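You operate a simulated robot arm through the tools that you are given. There is no shell and no other tool. Be economical: measure what you need, move in short steps, check, and stop when the job is done.

Carry out the task below with a simulated robot arm. There is one attempt and no reset: what you move stays moved.

TASK
Stack the wipes pack marked "lilac" from the folding counter on top of the wipes pack labelled "pine".

The check looks at the end state, three seconds after you hand in, the way a careful person would. Anything else that was tipped, shoved, dropped, spilled or broken makes it a failure.

THE ROBOT
A 6-joint arm with a two-finger parallel gripper, fixed in place. Base frame: the origin is at the foot of the arm, x ahead of it, y to its left, z up; the work surface is at about z = 820. Lengths are in mm, angles in degrees, forces in N, time in s.
With the tool pointing down near the work surface it reaches from about 260 to 680 mm from the base axis. Its first joint turns from -66.0 to 66.0 degrees. Payload 2.9 kg.
The TCP is the grasp point between the finger pads, 30 mm short of the fingertips. In the tool frame z runs along the fingers and y along their closing line. Largest opening 110 mm; finger width 20, thickness 10; the body of the gripper, 48 by 112 mm, starts 55 mm behind the TCP.
Orientation is that of the tool frame in the base frame, as a unit quaternion [w, x, y, z]. With the fingers straight down and closing along the base's y, the tool's x points along the base's -x, its y along +y and its z along -z.

THE INTERFACE
- The arm moves only by the tool apply_moves. Its argument "moves" is a list of rows, each a list of 5 numbers: the finger opening in mm, from 0 to 110, then the shift along the tool's x, y, z in units of 25 mm (1.0 is 25 mm), then the turn about the tool's z in units of 4 degrees (1.0 is 4 degrees). In form: [[claw, x, y, z, spin], ...]. A call has 1 to 10 rows; each row shifts and turns the commanded pose from where the row before left it, along the tool's axes as they then stand. A call with a number of a shift or a turn outside -1 to 1 is refused whole. A row lasts 0.2 s, in which the tool goes at most 50 mm and 8.6 degrees; a call with a longer step from one row to the next is refused whole, and so is a gripper value outside its range. A pose out of reach is approached as far as the arm can. The call stops where the force on the tool passes 40 N (or 10 N more than at its start, if that is more) or the arm is blocked; 0.2 s more then pass. Each finger travels about 108 mm/s and halts on what it meets, pressing with about 31 N; the grip force reading is that of the motor and also rises with nothing between the fingers. The clock runs only during rows and for 0.2 s after the last one: add rows that do not move to give the fingers time. The reply holds the time, the measured pose of the TCP, the force on the tool along the base axes, the opening and the grip force, in the units named above and with some noise, and new pictures: "show" is both (left out), scene, wrist or none.
- Cameras (640 x 400 px; columns grow to the right, rows downward): "scene" is fixed at [88.9, 438.3, 1393.8]; the picture's right is [-0.69, -0.72, 0.00], its down [-0.39, 0.38, -0.84] and it looks along [0.60, -0.58, -0.54] (base axes); focal length 327 px, centre (320, 200). "wrist" rides on the gripper at [-36, 0, -57] in the tool frame; the picture's right is [0.00, -1.00, 0.00], its down [0.97, 0.00, -0.24] and it looks along [0.24, 0.00, 0.97] (tool axes); focal length 218 px, centre (320, 200). There is no depth. A picture from a camera that has moved, and an enlarged one, comes with that camera's place and axes in the base frame and with its lens. The place of the scene camera against the robot may be out by one fixed shift of up to 12 mm in any direction.
- enlarge(camera, box): a new picture of the part [left, top, right, bottom] of that camera's present view, enlarged. No time passes.
- close_job(): hands the job in; it is judged then, once.

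Go step by step. Nothing tells you positions but the pictures and the camera data: compare them with the known pose of the tool, close in by small moves and look again before you grip or let go. The budget is 90 turns and 150 pictures, counting those below and the enlarged ones. Unless the task says otherwise, let go and move clear before handing in, and close with one line.

The tools are called after "Call:" by a JSON object that holds its "name" and its "arguments". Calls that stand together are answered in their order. apply_moves: Moves the arm, as the interface text tells. Its arguments: {"type":"object","properties":{"moves":{"type":"array"},"show":{"type":"string","enum":["both","scene","wrist","none"]}},"required":["moves"]} The other tools are called the same way: enlarge (camera, box) takes an enlarged picture of a part of a camera's view; close_job () hands the job in.

At the start:

```text
t: 0.0
ee_pos: [447.7, 27.5, 1091.5]
tcp_rot: [0.0, 0.0, 1.0, 0.0]
ft_force: [-0.3, 0.6, -1.0]
opening: 110.0
finger_force: 0.0
```

scene: 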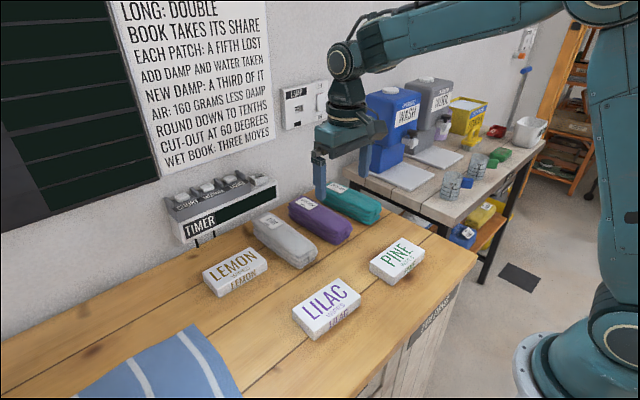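
wrist: 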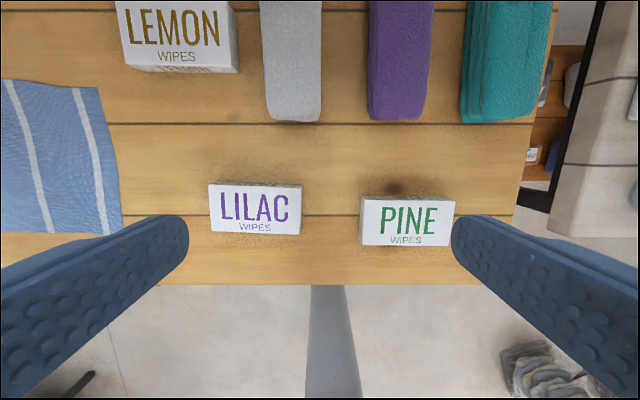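

I see the lilac pack at roughly (400, 117) and pine at roughly (385, -94), both longer in y than the claw opens, so I need to grip across the short side (along x). I'll enlarge first to measure.

Call:
{"name": "enlarge", "arguments": {"camera": "wrist", "box": [190, 150, 510, 300]}}

Call:
{"name": "enlarge", "arguments": {"camera": "scene", "box": [270, 220, 450, 350]}}

```text
2.00 times, centred on (350, 225) of wrist
camera zoom: at [484.4, 27.1, 1148.1], right [0.0, -1.0, 0.0], down [-0.97, 0.0, 0.24], along [-0.24, 0.0, -0.97], focal length 436 px, centre (260, 150)
```

zoom: 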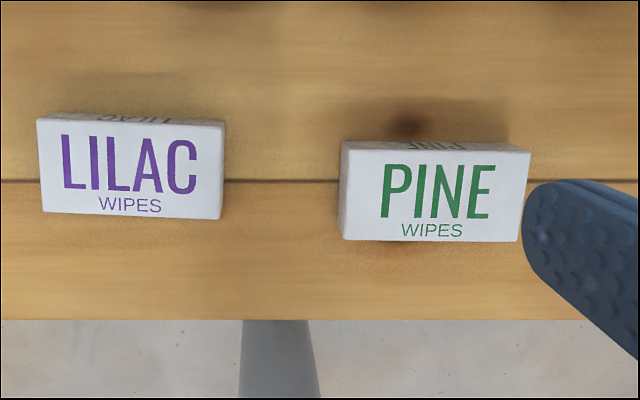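

```text
3.08 times, centred on (360, 285) of scene
camera zoom: at [88.9, 438.3, 1393.8], right [-0.69, -0.72, 0.0], down [-0.39, 0.38, -0.84], along [0.6, -0.58, -0.54], focal length 1005 px, centre (197, -62)
```

zoom: 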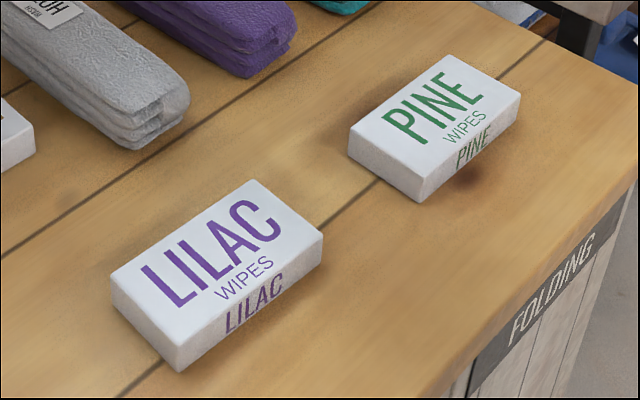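

Lilac's top centre is about (397, 118) with its long axis about 2.3° off y, and pine is about (378, -96), turned about 1°. Each is about 127 x 69 and roughly 30 high. I'll turn the tool about 88° so the fingers close along x.

Call:
{"name": "apply_moves", "arguments": {"moves": [[110, 0, 0, 0.1, -1], [110, 0, 0, 0.1, -1], [110, 0, 0, 0.1, -1], [110, 0, 0, 0.1, -1], [110, 0, 0, 0.1, -1], [110, 0, 0, 0.1, -1], [110, 0, 0, 0.1, -1], [110, 0, 0, 0.1, -1], [110, 0, 0, 0.1, -1], [110, 0, 0, 0.1, -1]], "show": "none"}}

Call:
{"name": "apply_moves", "arguments": {"moves": [[110, 0, 0, 0.1, -1], [110, 0, 0, 0.1, -1], [110, 0, 0, 0.1, -1], [110, 0, 0, 0.1, -1], [110, 0, 0, 0.1, -1], [110, 0, 0, 0.1, -1], [110, 0, 0, 0.1, -1], [110, 0, 0, 0.1, -1], [110, 0, 0, 0.1, -1], [110, 0, 0, 0.1, -1]], "show": "none"}}

Call:
{"name": "apply_moves", "arguments": {"moves": [[110, 0, 0, 0, -1], [110, 0, 0, 0, -0.9], [110, 0, 0, 0, 0]]}}

```text
t: 2.2
ee_pos: [447.5, 26.9, 1065.5]
tcp_rot: [0.001, -0.343, 0.939, 0.0]
ft_force: [-0.1, 0.4, 0.1]
opening: 110.0
finger_force: 0.1
```

```text
t: 4.4
ee_pos: [447.8, 27.1, 1041.7]
tcp_rot: [0.0, -0.644, 0.765, 0.0]
ft_force: [-0.6, 0.6, -0.3]
opening: 109.9
finger_force: 0.0
```

```text
t: 5.2
ee_pos: [447.1, 27.2, 1042.1]
tcp_rot: [0.0, -0.691, 0.722, -0.001]
ft_force: [0.0, -0.1, 0.4]
opening: 110.0
finger_force: 0.2
camera wrist: at [449.5, 62.8, 1098.2], right [1.0, -0.04, 0.0], down [-0.04, -0.97, 0.24], along [-0.01, -0.24, -0.97], focal length 218 px, centre (320, 200)
```

scene: 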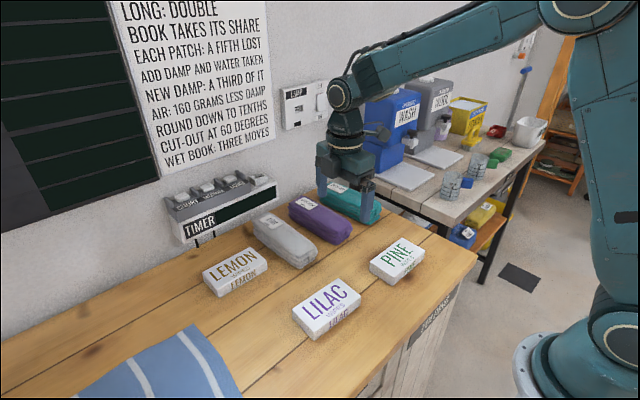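
wrist: 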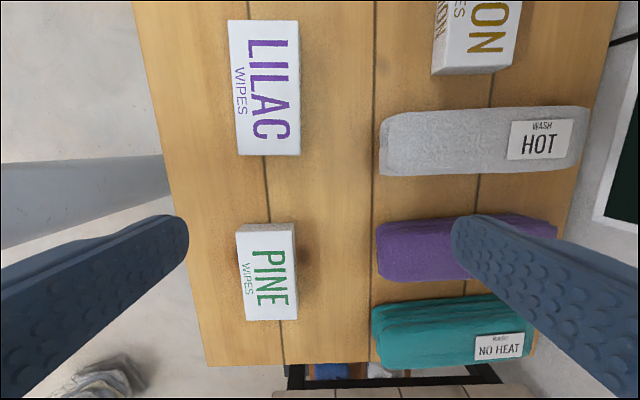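

The tool is turned correctly. Next I move above lilac and come down to about z 955.

Call:
{"name": "apply_moves", "arguments": {"moves": [[110, -0.71, 0.43, 0.7, 0], [110, -0.71, 0.43, 0.7, 0], [110, -0.71, 0.43, 0.7, 0], [110, -0.71, 0.43, 0.7, 0], [110, -0.71, 0.43, 0.7, 0], [110, 0, 0, 0, 0]]}}

```text
t: 6.6
ee_pos: [396.1, 118.2, 952.4]
tcp_rot: [0.001, -0.692, 0.722, 0.0]
ft_force: [0.2, -0.1, -0.4]
opening: 110.0
finger_force: 0.0
camera wrist: at [399.0, 154.0, 1009.8], right [1.0, -0.04, 0.0], down [-0.04, -0.97, 0.24], along [-0.01, -0.24, -0.97], focal length 218 px, centre (320, 200)
```

scene: 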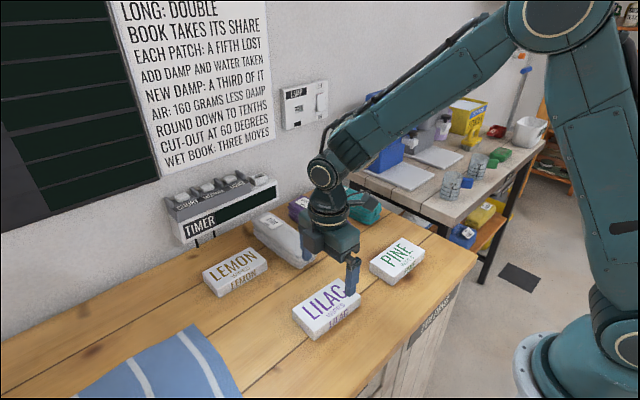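
wrist: 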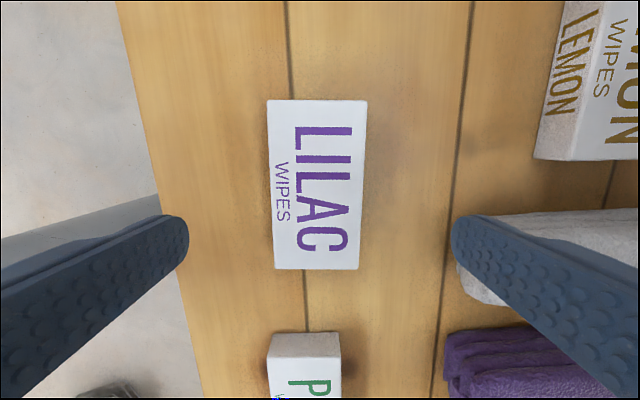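

Lilac is nearly centred and squarely aligned, with its top at about z 850. I'll shift 3 mm towards +y and descend to about z 858.

Call:
{"name": "apply_moves", "arguments": {"moves": [[110, -0.12, 0, 0.75, 0], [110, 0, 0, 0.75, 0], [110, 0, 0, 0.75, 0], [110, 0, 0, 0.75, 0], [110, 0, 0, 0.5, 0], [110, 0, 0, 0.25, 0], [110, 0, 0, 0, 0]]}}

```text
t: 8.2
ee_pos: [397.6, 120.6, 860.9]
tcp_rot: [0.0, -0.692, 0.722, 0.0]
ft_force: [-0.5, 0.3, -1.0]
opening: 110.0
finger_force: 0.0
camera wrist: at [399.6, 157.0, 916.5], right [1.0, -0.04, 0.0], down [-0.04, -0.97, 0.24], along [-0.01, -0.24, -0.97], focal length 218 px, centre (320, 200)
```

scene: 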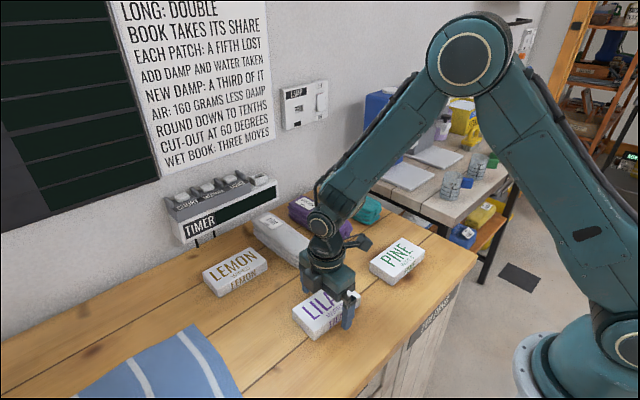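
wrist: 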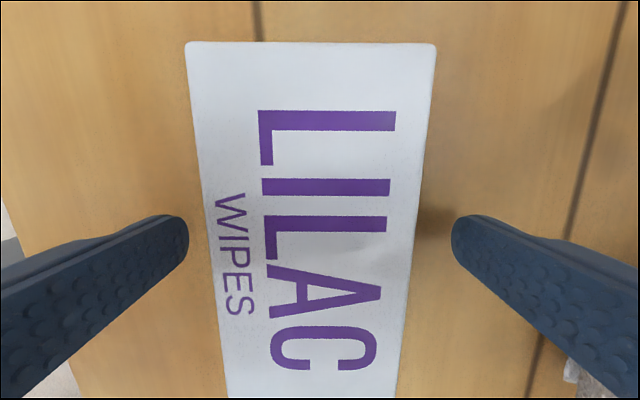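

The pack is about 2 mm left of the finger centre. I'll trim that, go 4 mm lower and close.

Call:
{"name": "apply_moves", "arguments": {"moves": [[110, 0, 0.09, 0.16, 0], [110, 0, 0, 0, 0], [90, 0, 0, 0, 0], [75, 0, 0, 0, 0], [55, 0, 0, 0, 0], [50, 0, 0, 0, 0], [50, 0, 0, 0, 0]]}}

```text
t: 9.8
ee_pos: [395.0, 121.8, 854.9]
tcp_rot: [0.0, -0.693, 0.721, 0.0]
ft_force: [-0.2, -0.1, -0.4]
opening: 68.8
finger_force: 31.6
camera wrist: at [397.6, 157.2, 912.7], right [1.0, -0.04, 0.0], down [-0.04, -0.97, 0.24], along [-0.01, -0.24, -0.97], focal length 218 px, centre (320, 200)
```

scene: 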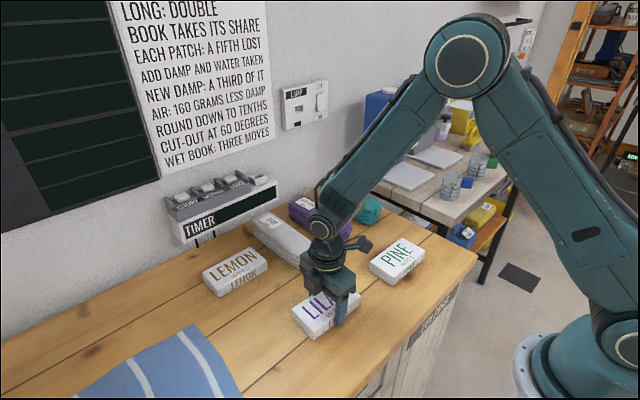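
wrist: 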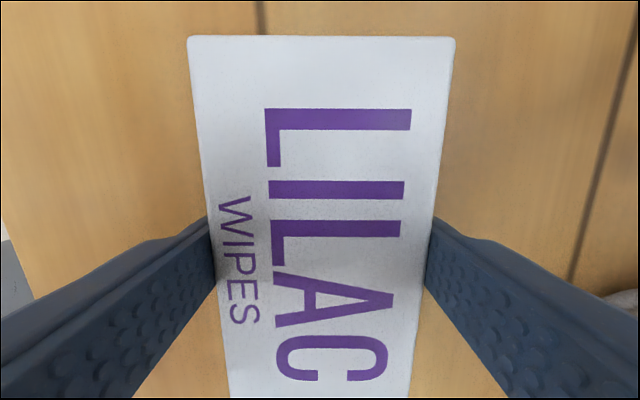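

The pack is gripped at 68.8 mm width and 31 N. Lifting straight up about 100 mm.

Call:
{"name": "apply_moves", "arguments": {"moves": [[50, 0, 0, -0.3, 0], [50, 0, 0, -0.5, 0], [50, 0, 0, -0.7, 0], [50, 0, 0, -0.7, 0], [50, 0, 0, -0.7, 0], [50, 0, 0, -0.7, 0], [50, 0, 0, -0.4, 0], [50, 0, 0, 0, 0]]}}

```text
t: 11.6
ee_pos: [395.5, 120.6, 956.4]
tcp_rot: [0.0, -0.692, 0.721, 0.001]
ft_force: [0.9, -0.2, -0.8]
opening: 68.7
finger_force: 31.2
camera wrist: at [397.5, 157.3, 1013.0], right [1.0, -0.04, 0.0], down [-0.04, -0.97, 0.24], along [-0.01, -0.24, -0.97], focal length 218 px, centre (320, 200)
```

scene: 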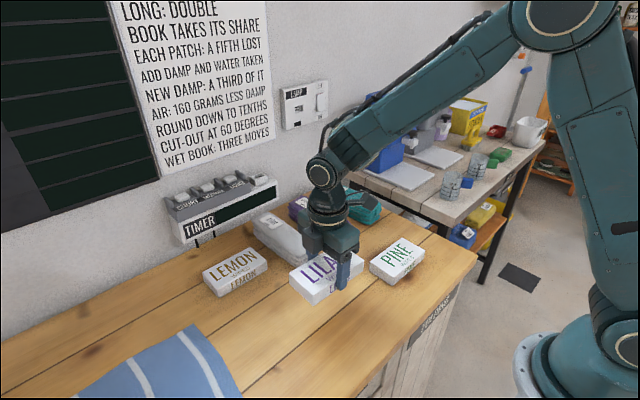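
wrist: 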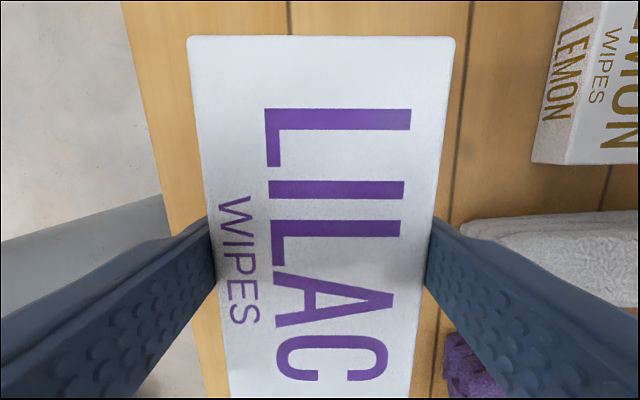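

The pack is held firmly. Combining the earlier views, pine's centre is about (376.5, -99.5) with its top at about z 850, so I carry lilac over there at the present height.

Call:
{"name": "apply_moves", "arguments": {"moves": [[50, 0.6, 0.04, 0, -0.03], [50, 0.9, 0.04, 0, -0.03], [50, 0.98, 0.04, 0, -0.03], [50, 0.98, 0.04, 0, -0.03], [50, 0.98, 0.04, 0, -0.03], [50, 0.98, 0.04, 0, -0.03], [50, 0.98, 0.04, 0, -0.03], [50, 0.94, 0.04, 0, -0.03], [50, 0.9, 0.04, 0, -0.03], [50, 0.6, 0.04, 0, -0.03]]}}

Call:
{"name": "enlarge", "arguments": {"camera": "scene", "box": [310, 190, 490, 303]}}

```text
t: 13.8
ee_pos: [377.5, -99.8, 955.4]
tcp_rot: [-0.001, -0.699, 0.715, 0.0]
ft_force: [0.4, 0.8, -1.0]
opening: 68.9
finger_force: 30.6
camera wrist: at [379.3, -63.1, 1012.5], right [1.0, -0.02, 0.0], down [-0.02, -0.97, 0.24], along [-0.01, -0.24, -0.97], focal length 218 px, centre (320, 200)
```

scene: 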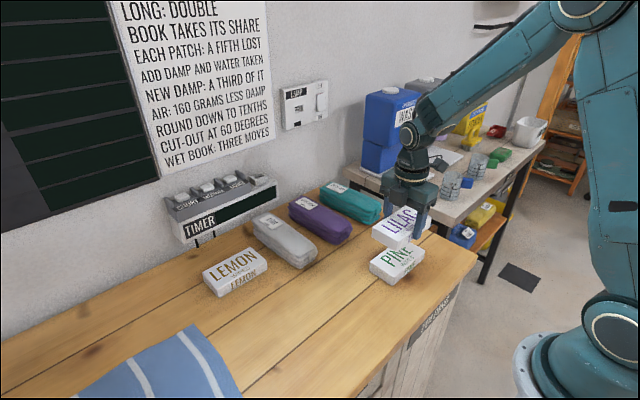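
wrist: 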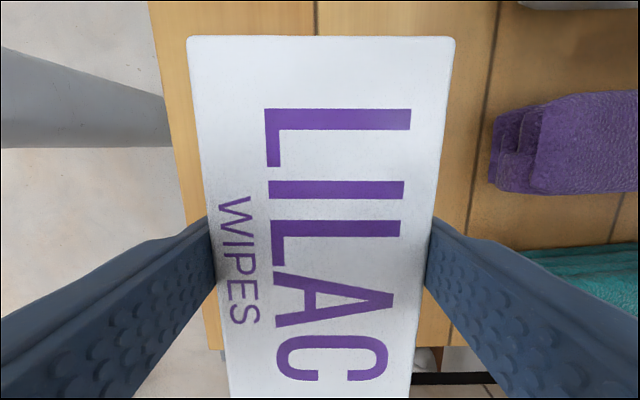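

```text
3.54 times, centred on (400, 246) of scene
camera zoom: at [88.9, 438.3, 1393.8], right [-0.69, -0.72, 0.0], down [-0.39, 0.38, -0.84], along [0.6, -0.58, -0.54], focal length 1157 px, centre (37, 35)
```

zoom: 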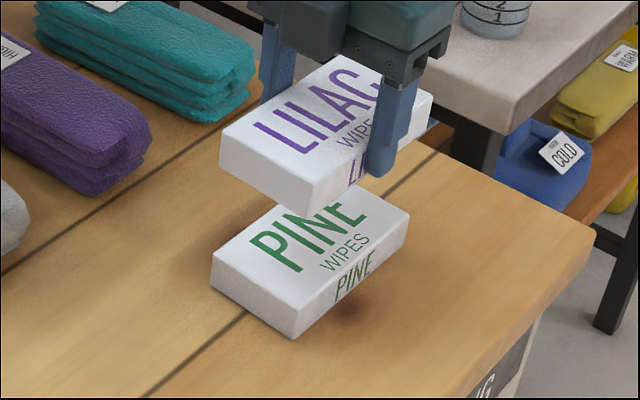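

Lilac appears well aligned over pine. I'll descend to about 12 mm above contact and check.

Call:
{"name": "apply_moves", "arguments": {"moves": [[50, 0, 0, 0.4, 0], [50, 0, 0, 0.5, 0], [50, 0, 0, 0.5, 0], [50, 0, 0, 0.5, 0], [50, 0, 0, 0.4, 0], [50, 0, 0, 0, 0]], "show": "none"}}

Call:
{"name": "enlarge", "arguments": {"camera": "scene", "box": [350, 215, 450, 295]}}

```text
t: 15.2
ee_pos: [377.8, -99.3, 899.0]
tcp_rot: [0.0, -0.7, 0.715, 0.001]
ft_force: [0.0, 0.2, -0.6]
opening: 69.1
finger_force: 30.6
```

```text
5.00 times, centred on (400, 255) of scene
camera zoom: at [88.9, 438.3, 1393.8], right [-0.69, -0.72, 0.0], down [-0.39, 0.38, -0.84], along [0.6, -0.58, -0.54], focal length 1634 px, centre (-80, -75)
```

zoom: 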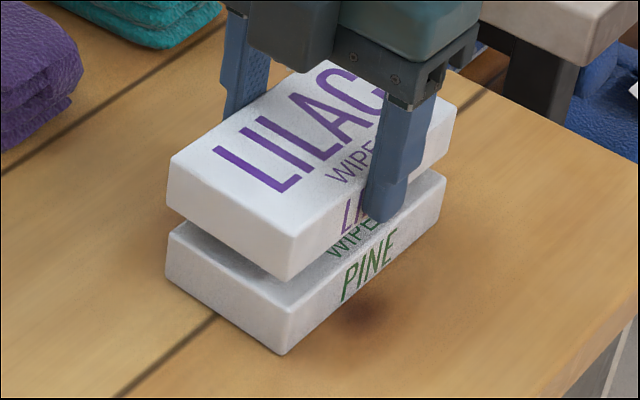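

Lilac sits about 12 mm above pine, offset roughly 3 mm towards +x. I'll correct that and lower near to contact.

Call:
{"name": "apply_moves", "arguments": {"moves": [[50, 0, 0.12, 0, 0], [50, 0, 0, 0.2, 0], [50, 0, 0, 0.16, 0], [50, 0, 0, 0.06, 0], [50, 0, 0, 0, 0]], "show": "none"}}

Call:
{"name": "enlarge", "arguments": {"camera": "scene", "box": [350, 215, 450, 295]}}

```text
t: 16.4
ee_pos: [375.7, -99.2, 887.8]
tcp_rot: [0.0, -0.7, 0.714, 0.0]
ft_force: [-0.5, 0.2, -1.0]
opening: 68.9
finger_force: 30.4
```

```text
5.00 times, centred on (400, 255) of scene
camera zoom: at [88.9, 438.3, 1393.8], right [-0.69, -0.72, 0.0], down [-0.39, 0.38, -0.84], along [0.6, -0.58, -0.54], focal length 1634 px, centre (-80, -75)
```

zoom: 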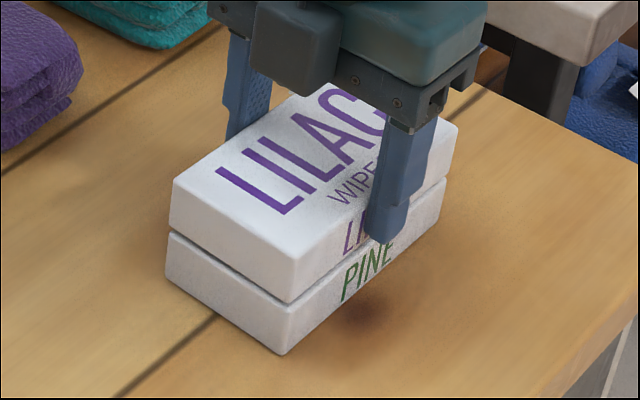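

The packs are well aligned and about 2–3 mm apart. I'll lower in roughly 1 mm steps and watch the force.

Call:
{"name": "apply_moves", "arguments": {"moves": [[50, 0, 0, 0.04, 0], [50, 0, 0, 0.03, 0], [50, 0, 0, 0, 0]], "show": "none"}}

Call:
{"name": "enlarge", "arguments": {"camera": "scene", "box": [350, 215, 450, 295]}}

```text
t: 17.2
ee_pos: [374.7, -100.4, 885.5]
tcp_rot: [0.001, -0.7, 0.714, 0.0]
ft_force: [1.2, -0.5, -0.2]
opening: 68.9
finger_force: 31.2
```

```text
5.00 times, centred on (400, 255) of scene
camera zoom: at [88.9, 438.3, 1393.8], right [-0.69, -0.72, 0.0], down [-0.39, 0.38, -0.84], along [0.6, -0.58, -0.54], focal length 1634 px, centre (-80, -75)
```

zoom: 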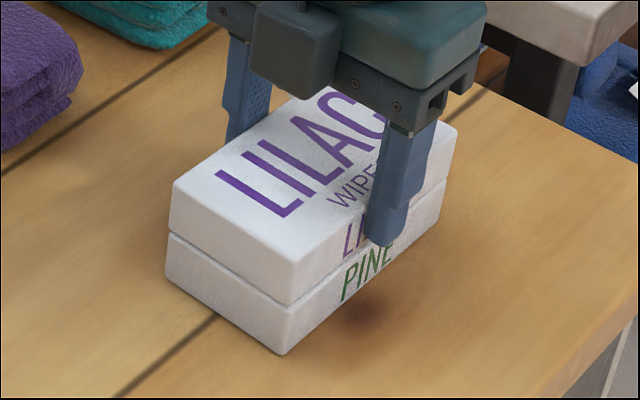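

Almost touching, with no contact force yet. One more small step down.

Call:
{"name": "apply_moves", "arguments": {"moves": [[50, 0, 0, 0.03, 0], [50, 0, 0, 0.03, 0], [50, 0, 0, 0, 0]], "show": "none"}}

Call:
{"name": "enlarge", "arguments": {"camera": "scene", "box": [350, 215, 450, 295]}}

```text
t: 18.0
ee_pos: [375.8, -98.0, 885.6]
tcp_rot: [0.001, -0.7, 0.714, -0.001]
ft_force: [-4.8, 1.2, 27.0]
opening: 68.8
finger_force: 31.3
```

```text
5.00 times, centred on (400, 255) of scene
camera zoom: at [88.5, 438.4, 1393.8], right [-0.69, -0.72, 0.0], down [-0.39, 0.38, -0.84], along [0.6, -0.58, -0.54], focal length 1634 px, centre (-80, -75)
```

zoom: 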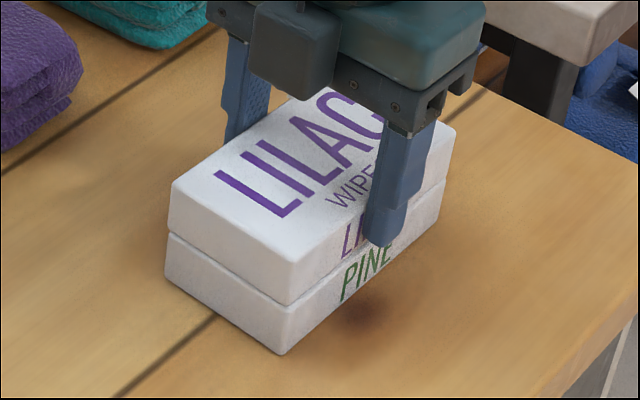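

Contact is made at 27 N. I'll ease up slightly, open, and look.

Call:
{"name": "apply_moves", "arguments": {"moves": [[50, 0, 0, -0.04, 0], [70, 0, 0, 0, 0], [74, 0, 0, 0, 0], [85, 0, 0, 0, 0], [100, 0, 0, 0, 0], [100, 0, 0, 0, 0]]}}

```text
t: 19.4
ee_pos: [373.7, -99.1, 885.5]
tcp_rot: [0.0, -0.7, 0.714, 0.0]
ft_force: [0.4, 0.6, 0.0]
opening: 100.0
finger_force: 0.1
camera wrist: at [376.7, -63.4, 942.2], right [1.0, -0.02, 0.0], down [-0.02, -0.97, 0.24], along [0.0, -0.24, -0.97], focal length 218 px, centre (320, 200)
```

scene: 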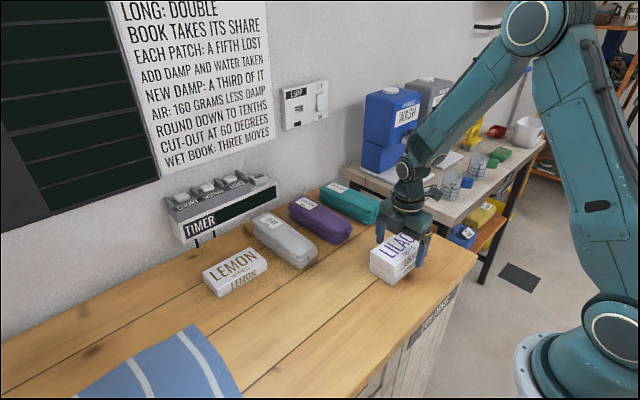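
wrist: 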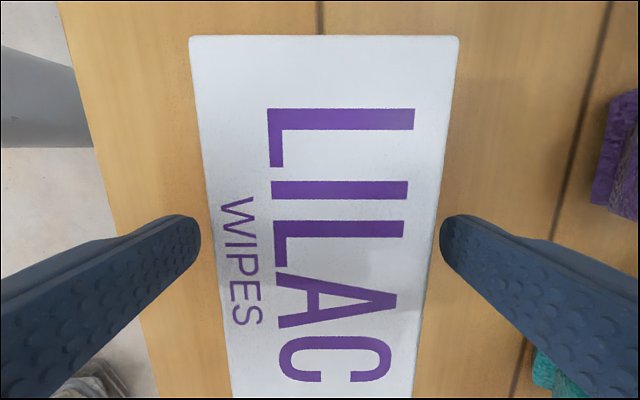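

The pack is released and resting on pine, so I'll rise straight up and check the stack.

Call:
{"name": "apply_moves", "arguments": {"moves": [[100, 0, 0, -0.3, 0], [100, 0, 0, -0.6, 0], [100, 0, 0, -0.9, 0], [100, 0, 0, -0.9, 0], [100, 0, 0, -0.9, 0], [100, 0, 0, -0.9, 0], [100, 0, 0, -0.9, 0], [100, 0, 0, -0.5, 0], [100, 0, 0, 0, 0]]}}

Call:
{"name": "enlarge", "arguments": {"camera": "scene", "box": [350, 215, 450, 295]}}

```text
t: 21.4
ee_pos: [374.9, -98.3, 1034.4]
tcp_rot: [0.0, -0.7, 0.714, 0.001]
ft_force: [-0.3, 0.3, 0.2]
opening: 100.0
finger_force: 0.1
camera wrist: at [376.9, -62.7, 1090.7], right [1.0, -0.02, 0.0], down [-0.02, -0.97, 0.24], along [0.0, -0.24, -0.97], focal length 218 px, centre (320, 200)
```

scene: 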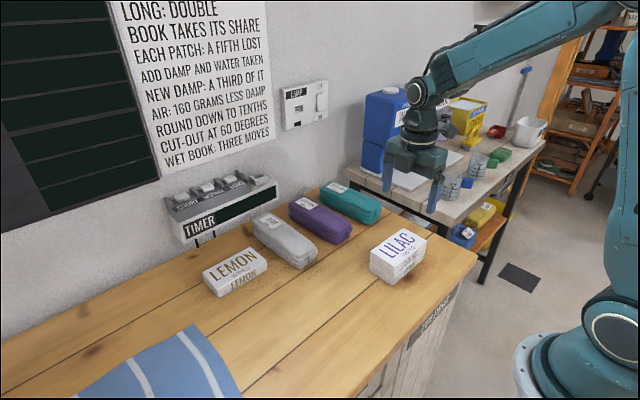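
wrist: 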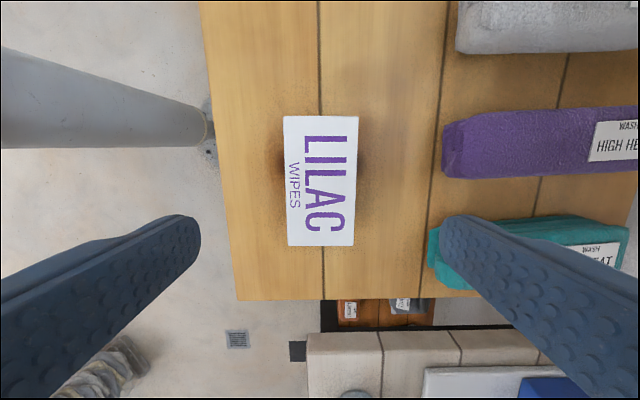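

```text
5.00 times, centred on (400, 255) of scene
camera zoom: at [88.9, 438.3, 1393.8], right [-0.69, -0.72, 0.0], down [-0.39, 0.38, -0.84], along [0.6, -0.58, -0.54], focal length 1634 px, centre (-80, -75)
```

zoom: 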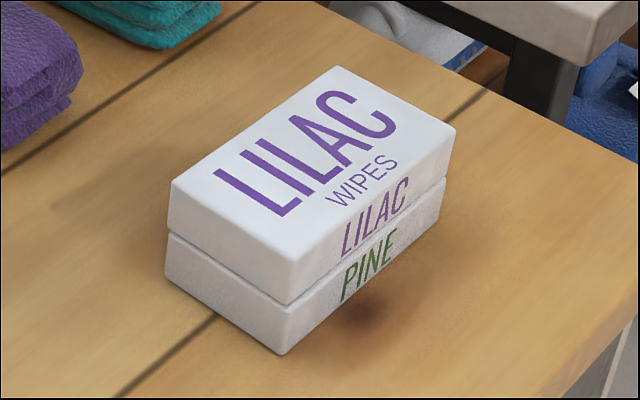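

Lilac rests squarely on pine, nothing else has moved and the arm is clear, so I'm handing in.

Call:
{"name": "close_job", "arguments": {}}

```text
The job is handed in.
```

The lilac wipes pack is stacked squarely on top of the pine pack, the gripper is clear, and nothing else was disturbed.
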